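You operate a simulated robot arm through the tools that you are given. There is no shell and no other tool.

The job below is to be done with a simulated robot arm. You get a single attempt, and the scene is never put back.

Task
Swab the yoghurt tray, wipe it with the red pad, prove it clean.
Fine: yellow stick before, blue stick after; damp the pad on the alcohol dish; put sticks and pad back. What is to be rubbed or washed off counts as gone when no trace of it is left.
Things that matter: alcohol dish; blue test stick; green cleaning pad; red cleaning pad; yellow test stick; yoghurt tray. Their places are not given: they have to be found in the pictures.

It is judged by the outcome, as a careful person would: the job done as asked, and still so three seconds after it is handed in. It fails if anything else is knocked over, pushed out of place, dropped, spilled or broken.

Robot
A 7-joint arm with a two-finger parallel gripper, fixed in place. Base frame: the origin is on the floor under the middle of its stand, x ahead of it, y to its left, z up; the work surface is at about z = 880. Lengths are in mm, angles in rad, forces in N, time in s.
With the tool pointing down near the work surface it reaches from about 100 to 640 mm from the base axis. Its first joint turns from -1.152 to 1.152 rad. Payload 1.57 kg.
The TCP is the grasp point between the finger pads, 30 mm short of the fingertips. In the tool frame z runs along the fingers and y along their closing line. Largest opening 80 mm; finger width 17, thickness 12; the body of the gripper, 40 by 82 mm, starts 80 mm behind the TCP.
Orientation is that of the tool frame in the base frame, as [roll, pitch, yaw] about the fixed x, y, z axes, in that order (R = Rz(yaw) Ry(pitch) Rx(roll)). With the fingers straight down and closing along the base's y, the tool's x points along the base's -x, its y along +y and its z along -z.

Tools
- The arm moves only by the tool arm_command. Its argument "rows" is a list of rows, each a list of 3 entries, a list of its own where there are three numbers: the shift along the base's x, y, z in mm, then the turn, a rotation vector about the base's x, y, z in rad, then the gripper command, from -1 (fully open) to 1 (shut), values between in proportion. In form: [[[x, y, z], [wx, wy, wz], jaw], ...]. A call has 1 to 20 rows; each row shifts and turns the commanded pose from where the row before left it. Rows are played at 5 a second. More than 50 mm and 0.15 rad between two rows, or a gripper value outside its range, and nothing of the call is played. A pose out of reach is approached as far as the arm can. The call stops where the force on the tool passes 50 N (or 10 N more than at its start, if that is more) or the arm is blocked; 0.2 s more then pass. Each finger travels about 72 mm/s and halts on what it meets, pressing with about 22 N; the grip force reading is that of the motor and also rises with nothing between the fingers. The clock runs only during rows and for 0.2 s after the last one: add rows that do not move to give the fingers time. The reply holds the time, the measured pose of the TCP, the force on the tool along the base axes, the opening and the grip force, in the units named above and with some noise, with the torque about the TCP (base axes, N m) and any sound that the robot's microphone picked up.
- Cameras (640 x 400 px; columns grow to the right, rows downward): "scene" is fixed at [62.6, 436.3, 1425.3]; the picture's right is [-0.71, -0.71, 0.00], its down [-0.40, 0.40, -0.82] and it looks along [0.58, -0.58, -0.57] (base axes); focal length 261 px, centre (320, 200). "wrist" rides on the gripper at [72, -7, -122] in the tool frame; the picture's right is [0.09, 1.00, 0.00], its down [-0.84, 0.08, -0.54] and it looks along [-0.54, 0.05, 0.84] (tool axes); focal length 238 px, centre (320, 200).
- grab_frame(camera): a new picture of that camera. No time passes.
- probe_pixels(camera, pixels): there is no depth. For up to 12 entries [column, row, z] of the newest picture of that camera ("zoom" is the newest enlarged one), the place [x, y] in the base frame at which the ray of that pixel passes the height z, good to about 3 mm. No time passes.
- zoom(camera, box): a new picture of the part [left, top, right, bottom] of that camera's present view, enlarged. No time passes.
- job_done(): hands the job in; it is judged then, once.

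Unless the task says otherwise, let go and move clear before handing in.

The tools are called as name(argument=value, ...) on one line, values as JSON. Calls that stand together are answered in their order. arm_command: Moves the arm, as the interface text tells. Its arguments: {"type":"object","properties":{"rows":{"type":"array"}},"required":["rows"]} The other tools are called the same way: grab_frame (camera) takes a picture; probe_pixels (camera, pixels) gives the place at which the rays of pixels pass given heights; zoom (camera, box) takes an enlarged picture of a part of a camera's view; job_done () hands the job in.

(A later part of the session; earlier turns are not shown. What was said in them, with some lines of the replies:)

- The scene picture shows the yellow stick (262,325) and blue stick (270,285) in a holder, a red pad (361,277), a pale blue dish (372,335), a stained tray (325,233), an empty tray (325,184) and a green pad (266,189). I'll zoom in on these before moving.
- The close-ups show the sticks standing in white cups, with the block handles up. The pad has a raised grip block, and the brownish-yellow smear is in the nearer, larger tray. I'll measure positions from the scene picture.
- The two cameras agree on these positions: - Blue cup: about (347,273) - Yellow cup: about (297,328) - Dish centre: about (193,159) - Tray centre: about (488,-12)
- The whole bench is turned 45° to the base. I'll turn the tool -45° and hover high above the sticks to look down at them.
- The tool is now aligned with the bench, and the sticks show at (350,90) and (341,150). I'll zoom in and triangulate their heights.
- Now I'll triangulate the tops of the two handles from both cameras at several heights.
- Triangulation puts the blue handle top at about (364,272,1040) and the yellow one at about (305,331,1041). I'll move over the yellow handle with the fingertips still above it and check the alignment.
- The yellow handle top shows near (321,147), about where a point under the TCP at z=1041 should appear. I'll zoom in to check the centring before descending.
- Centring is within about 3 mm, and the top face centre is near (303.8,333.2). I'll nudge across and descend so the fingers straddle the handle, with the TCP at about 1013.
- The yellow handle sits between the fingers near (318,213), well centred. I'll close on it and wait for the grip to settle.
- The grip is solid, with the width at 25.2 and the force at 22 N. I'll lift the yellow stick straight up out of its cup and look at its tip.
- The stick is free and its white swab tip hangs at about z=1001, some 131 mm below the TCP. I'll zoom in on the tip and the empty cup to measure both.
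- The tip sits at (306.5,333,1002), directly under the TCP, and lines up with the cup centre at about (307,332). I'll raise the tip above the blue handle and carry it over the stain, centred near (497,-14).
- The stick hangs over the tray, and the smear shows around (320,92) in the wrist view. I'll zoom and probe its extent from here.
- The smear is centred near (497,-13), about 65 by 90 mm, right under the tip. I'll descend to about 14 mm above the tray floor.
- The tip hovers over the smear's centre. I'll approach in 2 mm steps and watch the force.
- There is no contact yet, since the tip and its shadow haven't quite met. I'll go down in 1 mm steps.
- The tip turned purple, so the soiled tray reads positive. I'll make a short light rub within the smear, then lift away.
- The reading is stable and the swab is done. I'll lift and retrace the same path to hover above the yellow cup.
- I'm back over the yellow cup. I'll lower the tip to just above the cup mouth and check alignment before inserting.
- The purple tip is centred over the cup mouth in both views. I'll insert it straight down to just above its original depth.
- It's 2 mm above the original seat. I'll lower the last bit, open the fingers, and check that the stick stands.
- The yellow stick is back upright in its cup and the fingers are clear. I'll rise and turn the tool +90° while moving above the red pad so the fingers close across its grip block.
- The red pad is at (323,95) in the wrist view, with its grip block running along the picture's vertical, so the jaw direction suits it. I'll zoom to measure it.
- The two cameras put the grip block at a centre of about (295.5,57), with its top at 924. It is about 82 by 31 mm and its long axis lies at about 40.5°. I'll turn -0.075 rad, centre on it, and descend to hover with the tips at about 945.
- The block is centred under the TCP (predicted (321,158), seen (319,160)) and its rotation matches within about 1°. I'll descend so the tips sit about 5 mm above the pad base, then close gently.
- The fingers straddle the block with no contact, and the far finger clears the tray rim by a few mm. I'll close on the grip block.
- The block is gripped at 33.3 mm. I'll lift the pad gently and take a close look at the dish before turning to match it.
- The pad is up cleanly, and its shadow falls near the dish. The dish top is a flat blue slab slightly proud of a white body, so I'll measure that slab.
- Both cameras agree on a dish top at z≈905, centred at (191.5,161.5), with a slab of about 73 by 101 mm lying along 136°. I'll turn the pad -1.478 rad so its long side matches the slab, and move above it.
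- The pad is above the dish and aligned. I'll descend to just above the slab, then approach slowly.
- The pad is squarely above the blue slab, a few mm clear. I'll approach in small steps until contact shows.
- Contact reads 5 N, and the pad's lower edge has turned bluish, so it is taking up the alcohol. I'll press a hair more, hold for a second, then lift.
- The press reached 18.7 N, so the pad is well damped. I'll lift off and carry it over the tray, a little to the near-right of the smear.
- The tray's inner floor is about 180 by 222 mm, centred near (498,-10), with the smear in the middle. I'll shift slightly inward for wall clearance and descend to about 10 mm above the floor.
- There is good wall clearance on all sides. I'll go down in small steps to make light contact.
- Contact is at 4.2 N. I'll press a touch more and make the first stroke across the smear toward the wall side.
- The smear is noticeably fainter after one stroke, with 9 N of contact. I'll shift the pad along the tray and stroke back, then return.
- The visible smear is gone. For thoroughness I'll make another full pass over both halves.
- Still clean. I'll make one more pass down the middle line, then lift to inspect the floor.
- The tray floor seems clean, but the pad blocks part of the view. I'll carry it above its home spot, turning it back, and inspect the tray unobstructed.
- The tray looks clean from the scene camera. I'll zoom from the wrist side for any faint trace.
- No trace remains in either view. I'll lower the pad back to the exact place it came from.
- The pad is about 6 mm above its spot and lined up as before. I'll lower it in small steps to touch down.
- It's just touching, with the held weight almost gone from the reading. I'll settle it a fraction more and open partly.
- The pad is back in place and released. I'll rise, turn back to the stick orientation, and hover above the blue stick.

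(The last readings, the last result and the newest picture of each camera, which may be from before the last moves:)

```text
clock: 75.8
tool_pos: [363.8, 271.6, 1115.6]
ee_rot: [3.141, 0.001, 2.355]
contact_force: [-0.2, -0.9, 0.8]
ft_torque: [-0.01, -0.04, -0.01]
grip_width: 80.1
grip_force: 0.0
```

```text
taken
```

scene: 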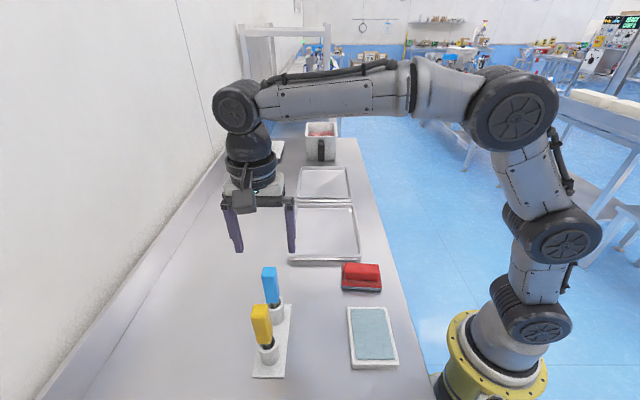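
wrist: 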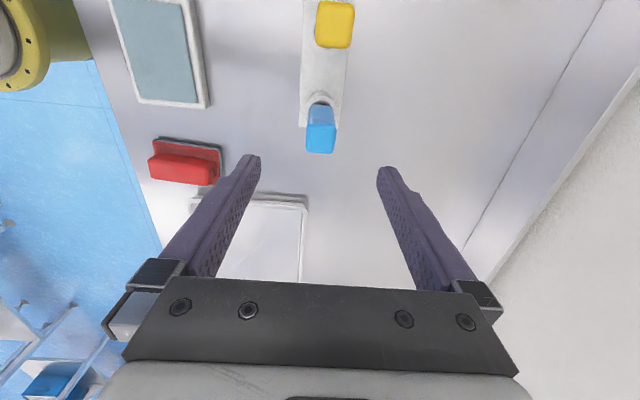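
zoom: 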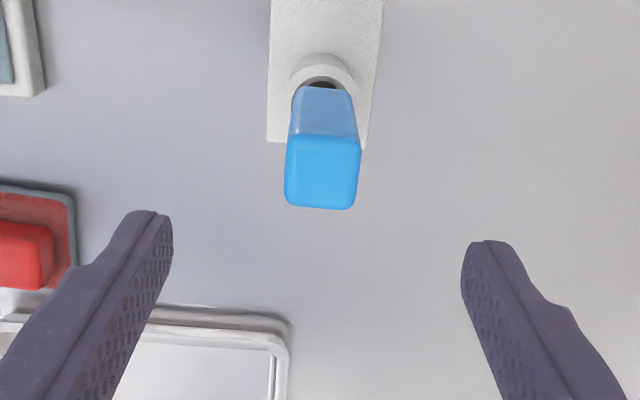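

The blue handle's top face centre is at (321,139), which means a shift of about 6 mm along tool +x to match how I took the yellow one. I'll correct, descend to 1013, and check.

arm_command(rows=[[[-3.6, 5, -4], [0, 0, 0], -1], [[0, 0, 0], [0, 0, 0], -1], [[0, 0, -20], [0, 0, 0], -1], [[0, 0, -20], [0, 0, 0], -1], [[0, 0, -20], [0, 0, 0], -1], [[0, 0, -20], [0, 0, 0], -1], [[0, 0, -20.5], [0, 0, 0], -1], [[0, 0, 0], [0, 0, 0], -1], [[0, 0, 0], [0, 0, 0], -1]])

grab_frame(camera="wrist")

zoom(camera="scene", box=[200, 220, 340, 380])

```text
clock: 77.8
tool_pos: [359.1, 277.0, 1012.6]
ee_rot: [-3.141, 0.0, 2.357]
contact_force: [-0.2, 0.4, -0.5]
ft_torque: [-0.01, -0.02, 0.0]
grip_width: 80.3
grip_force: 0.1
```

```text
taken
```

wrist: 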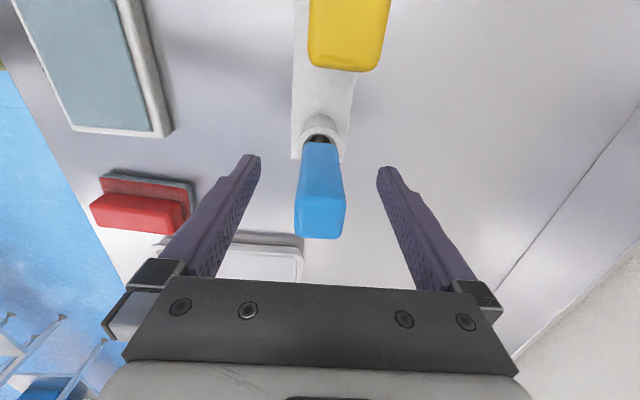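

```text
2.50 times, centred on (270, 300) of scene
```

zoom: 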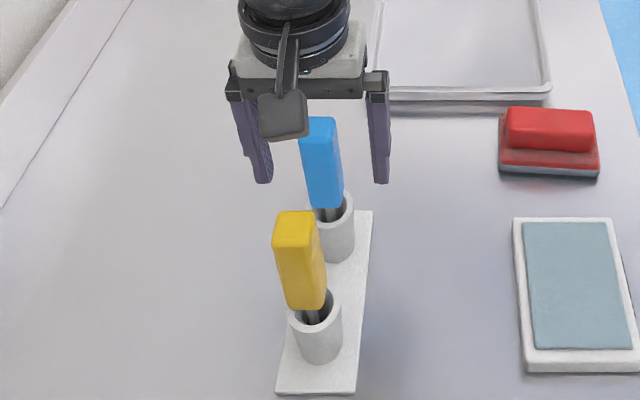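

The blue handle is centred between the fingers at (320,215), just as the yellow one was. I'll close on it.

arm_command(rows=[[[0, 0, 0], [0, 0, 0], 0], [[0, 0, 0], [0, 0, 0], 0.3], [[0, 0, 0], [0, 0, 0], 1], [[0, 0, 0], [0, 0, 0], 1], [[0, 0, 0], [0, 0, 0], 1]])

grab_frame(camera="wrist")

```text
clock: 79.0
tool_pos: [360.9, 277.0, 1012.6]
ee_rot: [-3.141, 0.001, 2.356]
contact_force: [-0.1, -0.4, -0.7]
ft_torque: [-0.01, 0.01, 0.0]
grip_width: 25.3
grip_force: 21.9
```

```text
taken
```

wrist: 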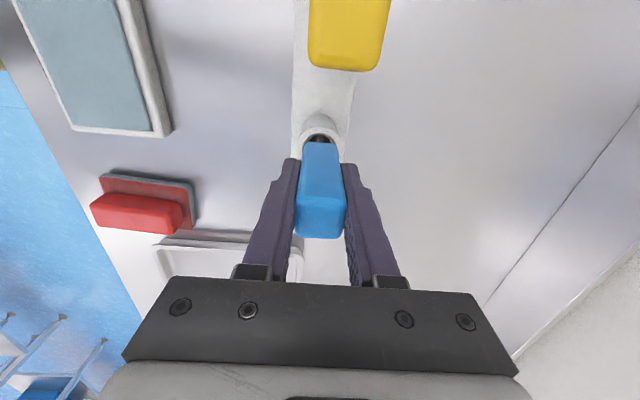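

The blue stick is gripped at 25.3 mm. I'll lift it straight out and check the tip.

arm_command(rows=[[[0, 0, 10], [0, 0, 0], 1], [[0, 0, 15], [0, 0, 0], 1], [[0, 0, 20], [0, 0, 0], 1], [[0, 0, 25], [0, 0, 0], 1], [[0, 0, 25], [0, 0, 0], 1], [[0, 0, 25], [0, 0, 0], 1], [[0, 0, 0], [0, 0, 0], 1], [[0, 0, 0], [0, 0, 0], 1]])

zoom(camera="scene", box=[230, 250, 330, 370])

zoom(camera="wrist", box=[260, 60, 380, 180])

```text
clock: 80.8
tool_pos: [360.8, 277.5, 1132.8]
ee_rot: [-3.141, 0.0, 2.357]
contact_force: [0.4, 0.4, 0.8]
ft_torque: [0.0, -0.02, -0.04]
grip_width: 25.1
grip_force: 21.9
```

```text
3.33 times, centred on (280, 310) of scene
```

zoom: 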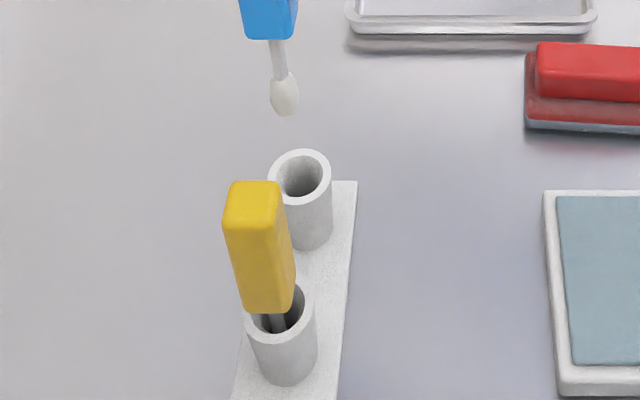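

```text
3.33 times, centred on (320, 120) of wrist
```

zoom: 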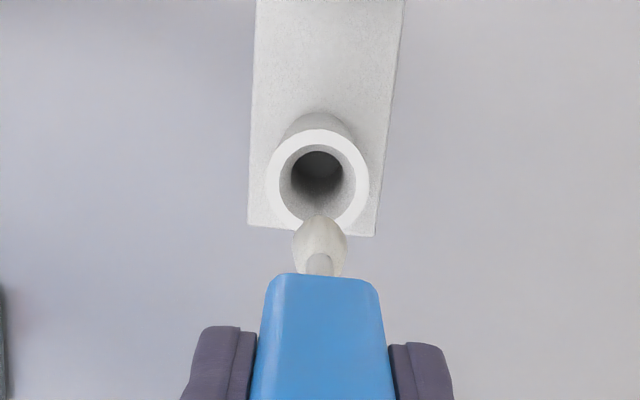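

The blue stick's tip is white and clear of the cup. I'll carry it over the middle of the formerly soiled area and lower it close.

arm_command(rows=[[[9, -19, 0], [0, 0, 0], 1], [[16, -34, 0], [0, 0, 0], 1], [[18, -38, 0], [0, 0, 0], 1], [[18, -38, 0], [0, 0, 0], 1], [[18, -38, 0], [0, 0, 0], 1], [[18, -38, 0], [0, 0, 0], 1], [[18, -38, 0], [0, 0, 0], 1], [[14, -30, 0], [0, 0, 0], 1], [[8, -17, 0], [0, 0, 0], 1], [[0, 0, -20], [0, 0, 0], 1], [[0, 0, -30], [0, 0, 0], 1], [[0, 0, -30], [0, 0, 0], 1], [[0, 0, -18], [0, 0, 0], 1], [[0, 0, -10], [0, 0, 0], 1], [[0, 0, 0], [0, 0, 0], 1], [[0, 0, 0], [0, 0, 0], 1]])

zoom(camera="scene", box=[280, 180, 380, 270])

zoom(camera="wrist", box=[220, 20, 420, 180])

```text
clock: 84.2
tool_pos: [496.5, -11.8, 1024.7]
ee_rot: [3.141, -0.001, 2.356]
contact_force: [-0.2, 0.2, -0.7]
ft_torque: [0.0, -0.02, 0.02]
grip_width: 25.4
grip_force: 21.5
```

```text
4.44 times, centred on (330, 225) of scene
```

zoom: 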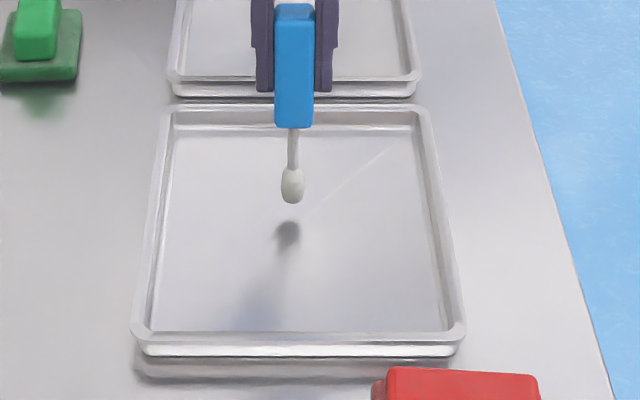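

```text
2.50 times, centred on (320, 100) of wrist
```

zoom: 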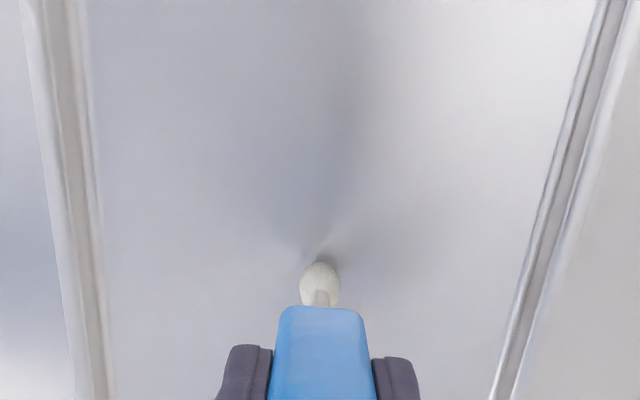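

The floor below is spotless and the tip is about 10 mm above it. I'll go down in small steps.

arm_command(rows=[[[0, 0, -4], [0, 0, 0], 1], [[0, 0, -3], [0, 0, 0], 1], [[0, 0, -2], [0, 0, 0], 1], [[0, 0, -1], [0, 0, 0], 1], [[0, 0, 0], [0, 0, 0], 1]])

zoom(camera="scene", box=[300, 190, 350, 250])

```text
clock: 85.4
tool_pos: [497.4, -13.7, 1014.2]
ee_rot: [-3.141, 0.0, 2.357]
contact_force: [0.7, 0.0, -1.0]
ft_torque: [0.0, 0.02, 0.0]
grip_width: 25.3
grip_force: 22.4
```

```text
6.67 times, centred on (325, 220) of scene
```

zoom: 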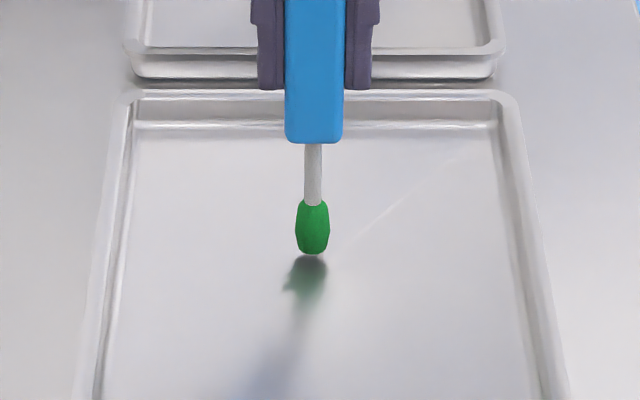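

The tip turned green, so the tray reads clean. I'll make the same short light rub as with the yellow stick and confirm it stays green.

arm_command(rows=[[[0, 0, -0.5], [0, 0, 0], 1], [[5, -5, 0], [0, 0, 0], 1], [[5, -5, 0], [0, 0, 0], 1], [[-5, 5, 0], [0, 0, 0], 1], [[-5, 5, 0], [0, 0, 0], 1], [[-5, 5, 0], [0, 0, 0], 1], [[-5, 5, 0], [0, 0, 0], 1], [[5, -5, 0], [0, 0, 0], 1], [[5, -5, 0], [0, 0, 0], 1], [[0, 0, 0], [0, 0, 0], 1]])

zoom(camera="scene", box=[300, 190, 350, 250])

```text
clock: 87.6
tool_pos: [496.5, -12.4, 1013.4]
ee_rot: [3.139, -0.001, 2.356]
contact_force: [-0.2, -0.5, -0.9]
ft_torque: [-0.01, -0.01, -0.03]
grip_width: 24.9
grip_force: 22.4
```

```text
6.67 times, centred on (325, 220) of scene
```

zoom: 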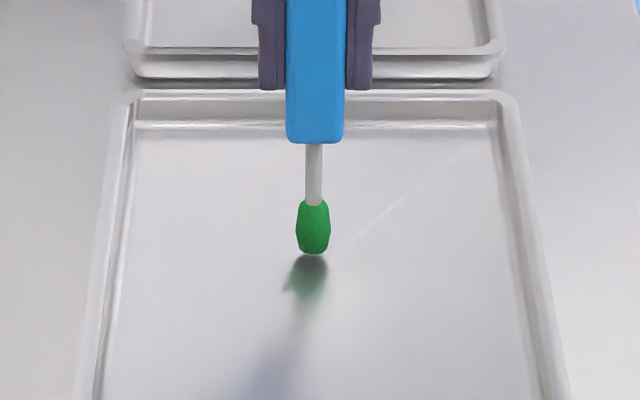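

It stays green, so the tray is proven clean. I'll lift and retrace to the blue cup.

arm_command(rows=[[[0, 0, 10], [0, 0, 0], 1], [[0, 0, 28.5], [0, 0, 0], 1], [[0, 0, 40], [0, 0, 0], 1], [[0, 0, 40], [0, 0, 0], 1], [[-8, 17, 0], [0, 0, 0], 1], [[-14, 30, 0], [0, 0, 0], 1], [[-18, 38, 0], [0, 0, 0], 1], [[-18, 38, 0], [0, 0, 0], 1], [[-18, 38, 0], [0, 0, 0], 1], [[-18, 38, 0], [0, 0, 0], 1], [[-18, 38, 0], [0, 0, 0], 1], [[-16, 34, 0], [0, 0, 0], 1], [[-9, 19, 0], [0, 0, 0], 1], [[0, 0, 0], [0, 0, 0], 1], [[0, 0, -20], [0, 0, 0], 1], [[0, 0, -25], [0, 0, 0], 1], [[0, 0, -13], [0, 0, 0], 1], [[0, 0, 0], [0, 0, 0], 1], [[0, 0, 0], [0, 0, 0], 1]])

zoom(camera="scene", box=[240, 260, 320, 340])

zoom(camera="wrist", box=[260, 60, 380, 180])

```text
clock: 91.6
tool_pos: [360.0, 277.8, 1075.4]
ee_rot: [3.141, 0.001, 2.357]
contact_force: [-0.2, 0.4, -1.1]
ft_torque: [-0.02, 0.05, 0.01]
grip_width: 25.0
grip_force: 22.3
```

```text
5.00 times, centred on (280, 300) of scene
```

zoom: 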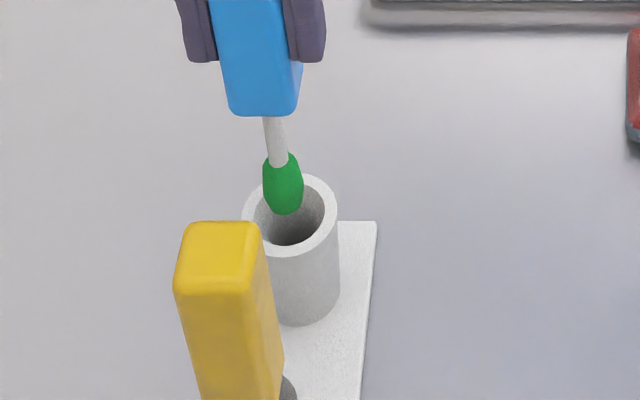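

```text
3.33 times, centred on (320, 120) of wrist
```

zoom: 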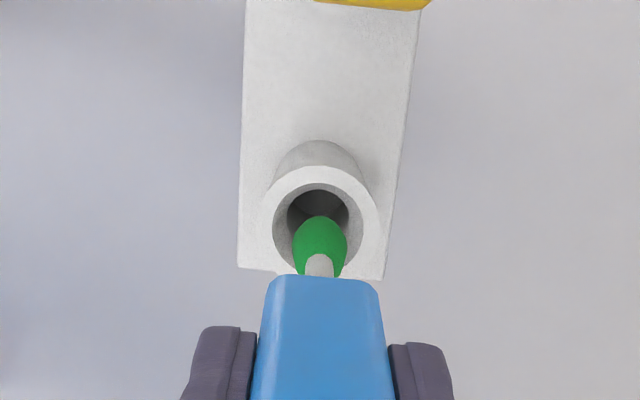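

The green tip is centred over the blue cup's mouth in both views. I'll insert it straight down.

arm_command(rows=[[[0, 0, -10], [0, 0, 0], 1], [[0, 0, -12], [0, 0, 0], 1], [[0, 0, -12], [0, 0, 0], 1], [[0, 0, -12], [0, 0, 0], 1], [[0, 0, -8], [0, 0, 0], 1], [[0, 0, -4], [0, 0, 0], 1], [[0, 0, -2], [0, 0, 0], 1], [[0, 0, 0], [0, 0, 0], 1], [[0, 0, 0], [0, 0, 0], 1]])

zoom(camera="scene", box=[230, 260, 330, 360])

```text
clock: 93.6
tool_pos: [360.9, 277.4, 1014.6]
ee_rot: [-3.141, -0.001, 2.356]
contact_force: [-0.2, -0.6, -0.2]
ft_torque: [0.02, -0.02, 0.01]
grip_width: 25.2
grip_force: 21.4
```

```text
4.00 times, centred on (280, 310) of scene
```

zoom: 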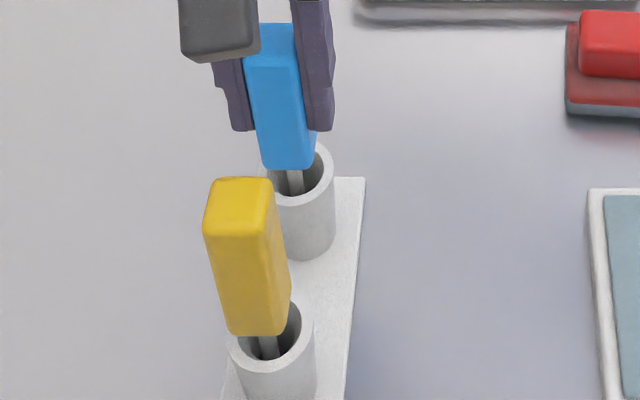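

It slid in without any contact force. I'll lower the last 1.7 mm, release, and check.

arm_command(rows=[[[0, 0, -1], [0, 0, 0], 1], [[0, 0, -0.7], [0, 0, 0], 1], [[0, 0, 0], [0, 0, 0], 1], [[0, 0, 0], [0, 0, 0], 0.3], [[0, 0, 0], [0, 0, 0], 0], [[0, 0, 0], [0, 0, 0], -1], [[0, 0, 0], [0, 0, 0], -1], [[0, 0, 0], [0, 0, 0], -1]])

grab_frame(camera="wrist")

zoom(camera="scene", box=[230, 250, 330, 370])

```text
clock: 95.4
tool_pos: [361.2, 277.4, 1013.1]
ee_rot: [-3.141, -0.001, 2.356]
contact_force: [1.2, 0.0, 0.3]
ft_torque: [-0.02, 0.01, -0.04]
grip_width: 80.1
grip_force: 0.0
```

```text
taken
```

wrist: 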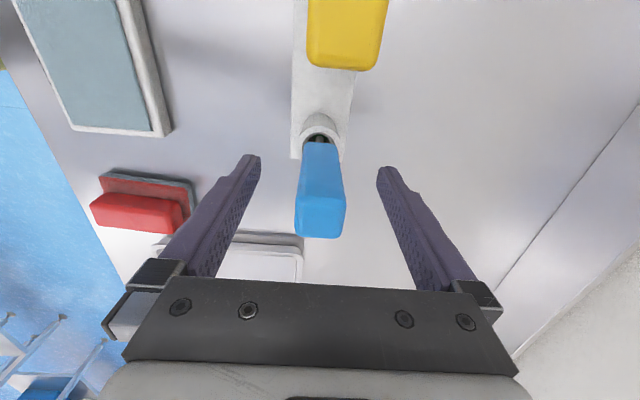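

```text
3.33 times, centred on (280, 310) of scene
```

zoom: 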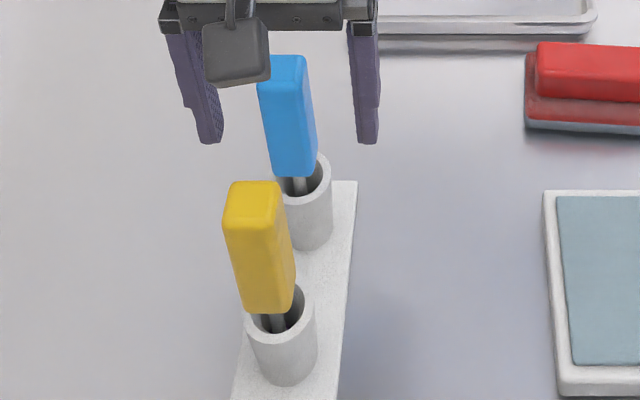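

The blue stick stands in its cup and the fingers are open and clear. I'll rise straight up, move back to the starting area, and inspect everything.

arm_command(rows=[[[0, 0, 15], [0, 0, 0], -1], [[0, 0, 35], [0, 0, 0], -1], [[0, 0, 45], [0, 0, 0], -1], [[0, 0, 45], [0, 0, 0], -1], [[0, 0, 45], [0, 0, 0], -1], [[0, 0, 45], [0, 0, 0], -1], [[0, 0, 40], [0, 0, 0], -1], [[-20, -35, 0], [0, 0, 0], -1], [[-20, -35, 0], [0, 0, 0], -1], [[-20, -35, 0], [0, 0, 0], -1], [[-10, -25, 0], [0, 0, 0], -1], [[0, 0, 0], [0, 0, 0], -1], [[0, 0, 0], [0, 0, 0], -1]])

grab_frame(camera="scene")

zoom(camera="scene", box=[220, 240, 420, 390])

zoom(camera="scene", box=[230, 120, 390, 270])

grab_frame(camera="wrist")

```text
clock: 98.2
tool_pos: [284.6, 142.2, 1262.5]
ee_rot: [-3.141, 0.0, 2.356]
contact_force: [0.1, -0.3, 0.4]
ft_torque: [-0.03, 0.01, 0.01]
grip_width: 79.9
grip_force: 0.0
out of reach, approached as far as the arm can: row 7
```

```text
taken
```

scene: 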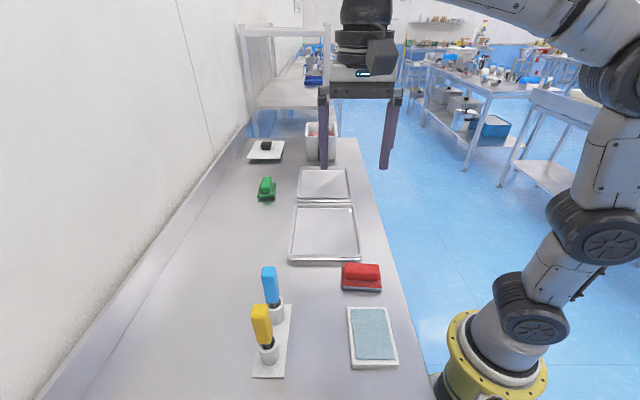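

```text
2.67 times, centred on (320, 315) of scene
```

zoom: 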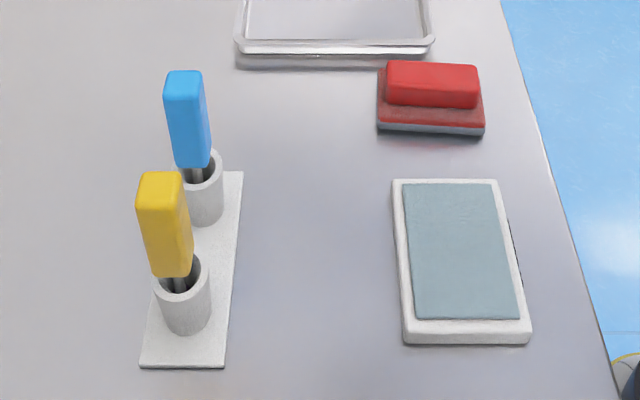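

```text
2.67 times, centred on (310, 195) of scene
```

zoom: 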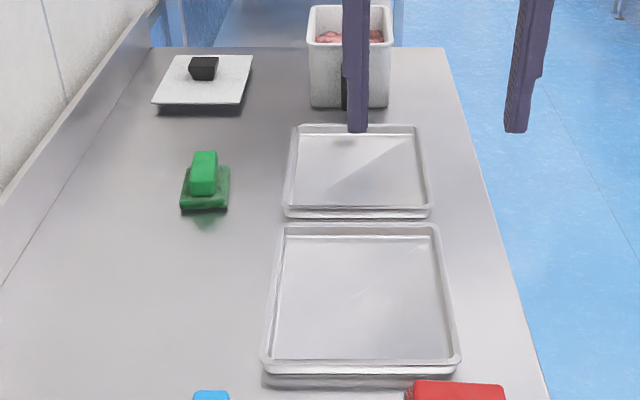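

```text
taken
```

wrist: 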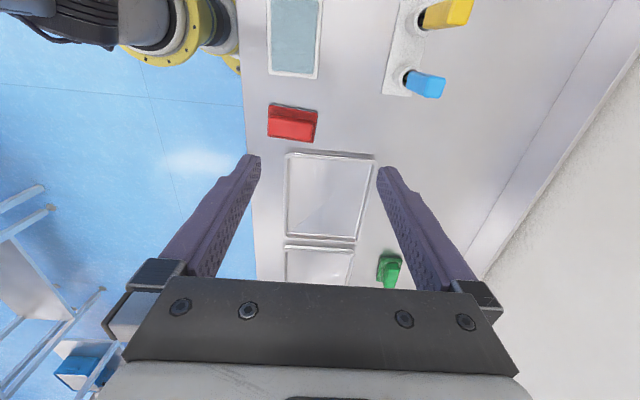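

Everything stands where it started: sticks in their cups, pad home at (361,277), tray unmoved. I'll take one last close look at the tray floor for any trace.

zoom(camera="scene", box=[285, 200, 365, 265])

zoom(camera="wrist", box=[275, 140, 385, 250])

```text
6.15 times, centred on (325, 232) of scene
```

zoom: 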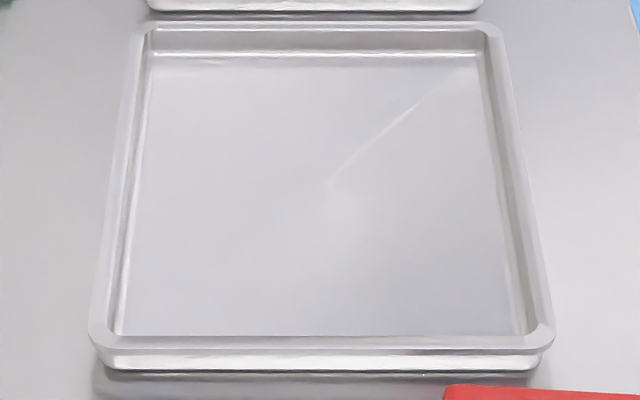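

```text
3.64 times, centred on (330, 195) of wrist
```

zoom: 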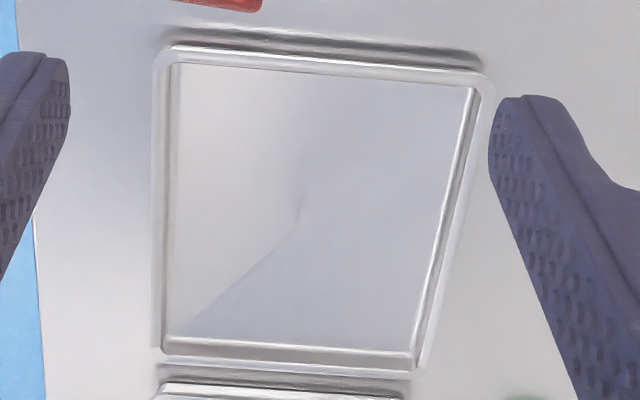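

The tray floor shows only reflections and no residue in either view. The yellow stick read purple before the wipe and the blue read green after. Everything is back in place and the arm is clear, so I'm handing in.

job_done()

```text
The job is handed in.
```

The yoghurt tray has been swabbed, wiped with the red pad and shown clean, and the job is handed in.

- **Before:** the yellow stick's tip turned purple when it touched the smear in the tray.
- **Wipe:** I damped the red pad on the alcohol dish, then made five overlapping strokes across the smear. Afterwards neither camera showed any trace of it.
- **After:** the blue stick's tip turned green on the same spot and stayed green through a short rub.

Both sticks are upright in their own cups, and the red pad is back where it was. In the last pictures the tray, the dish and the green pad are where they started. The gripper was empty and clear of the bench at hand-in.
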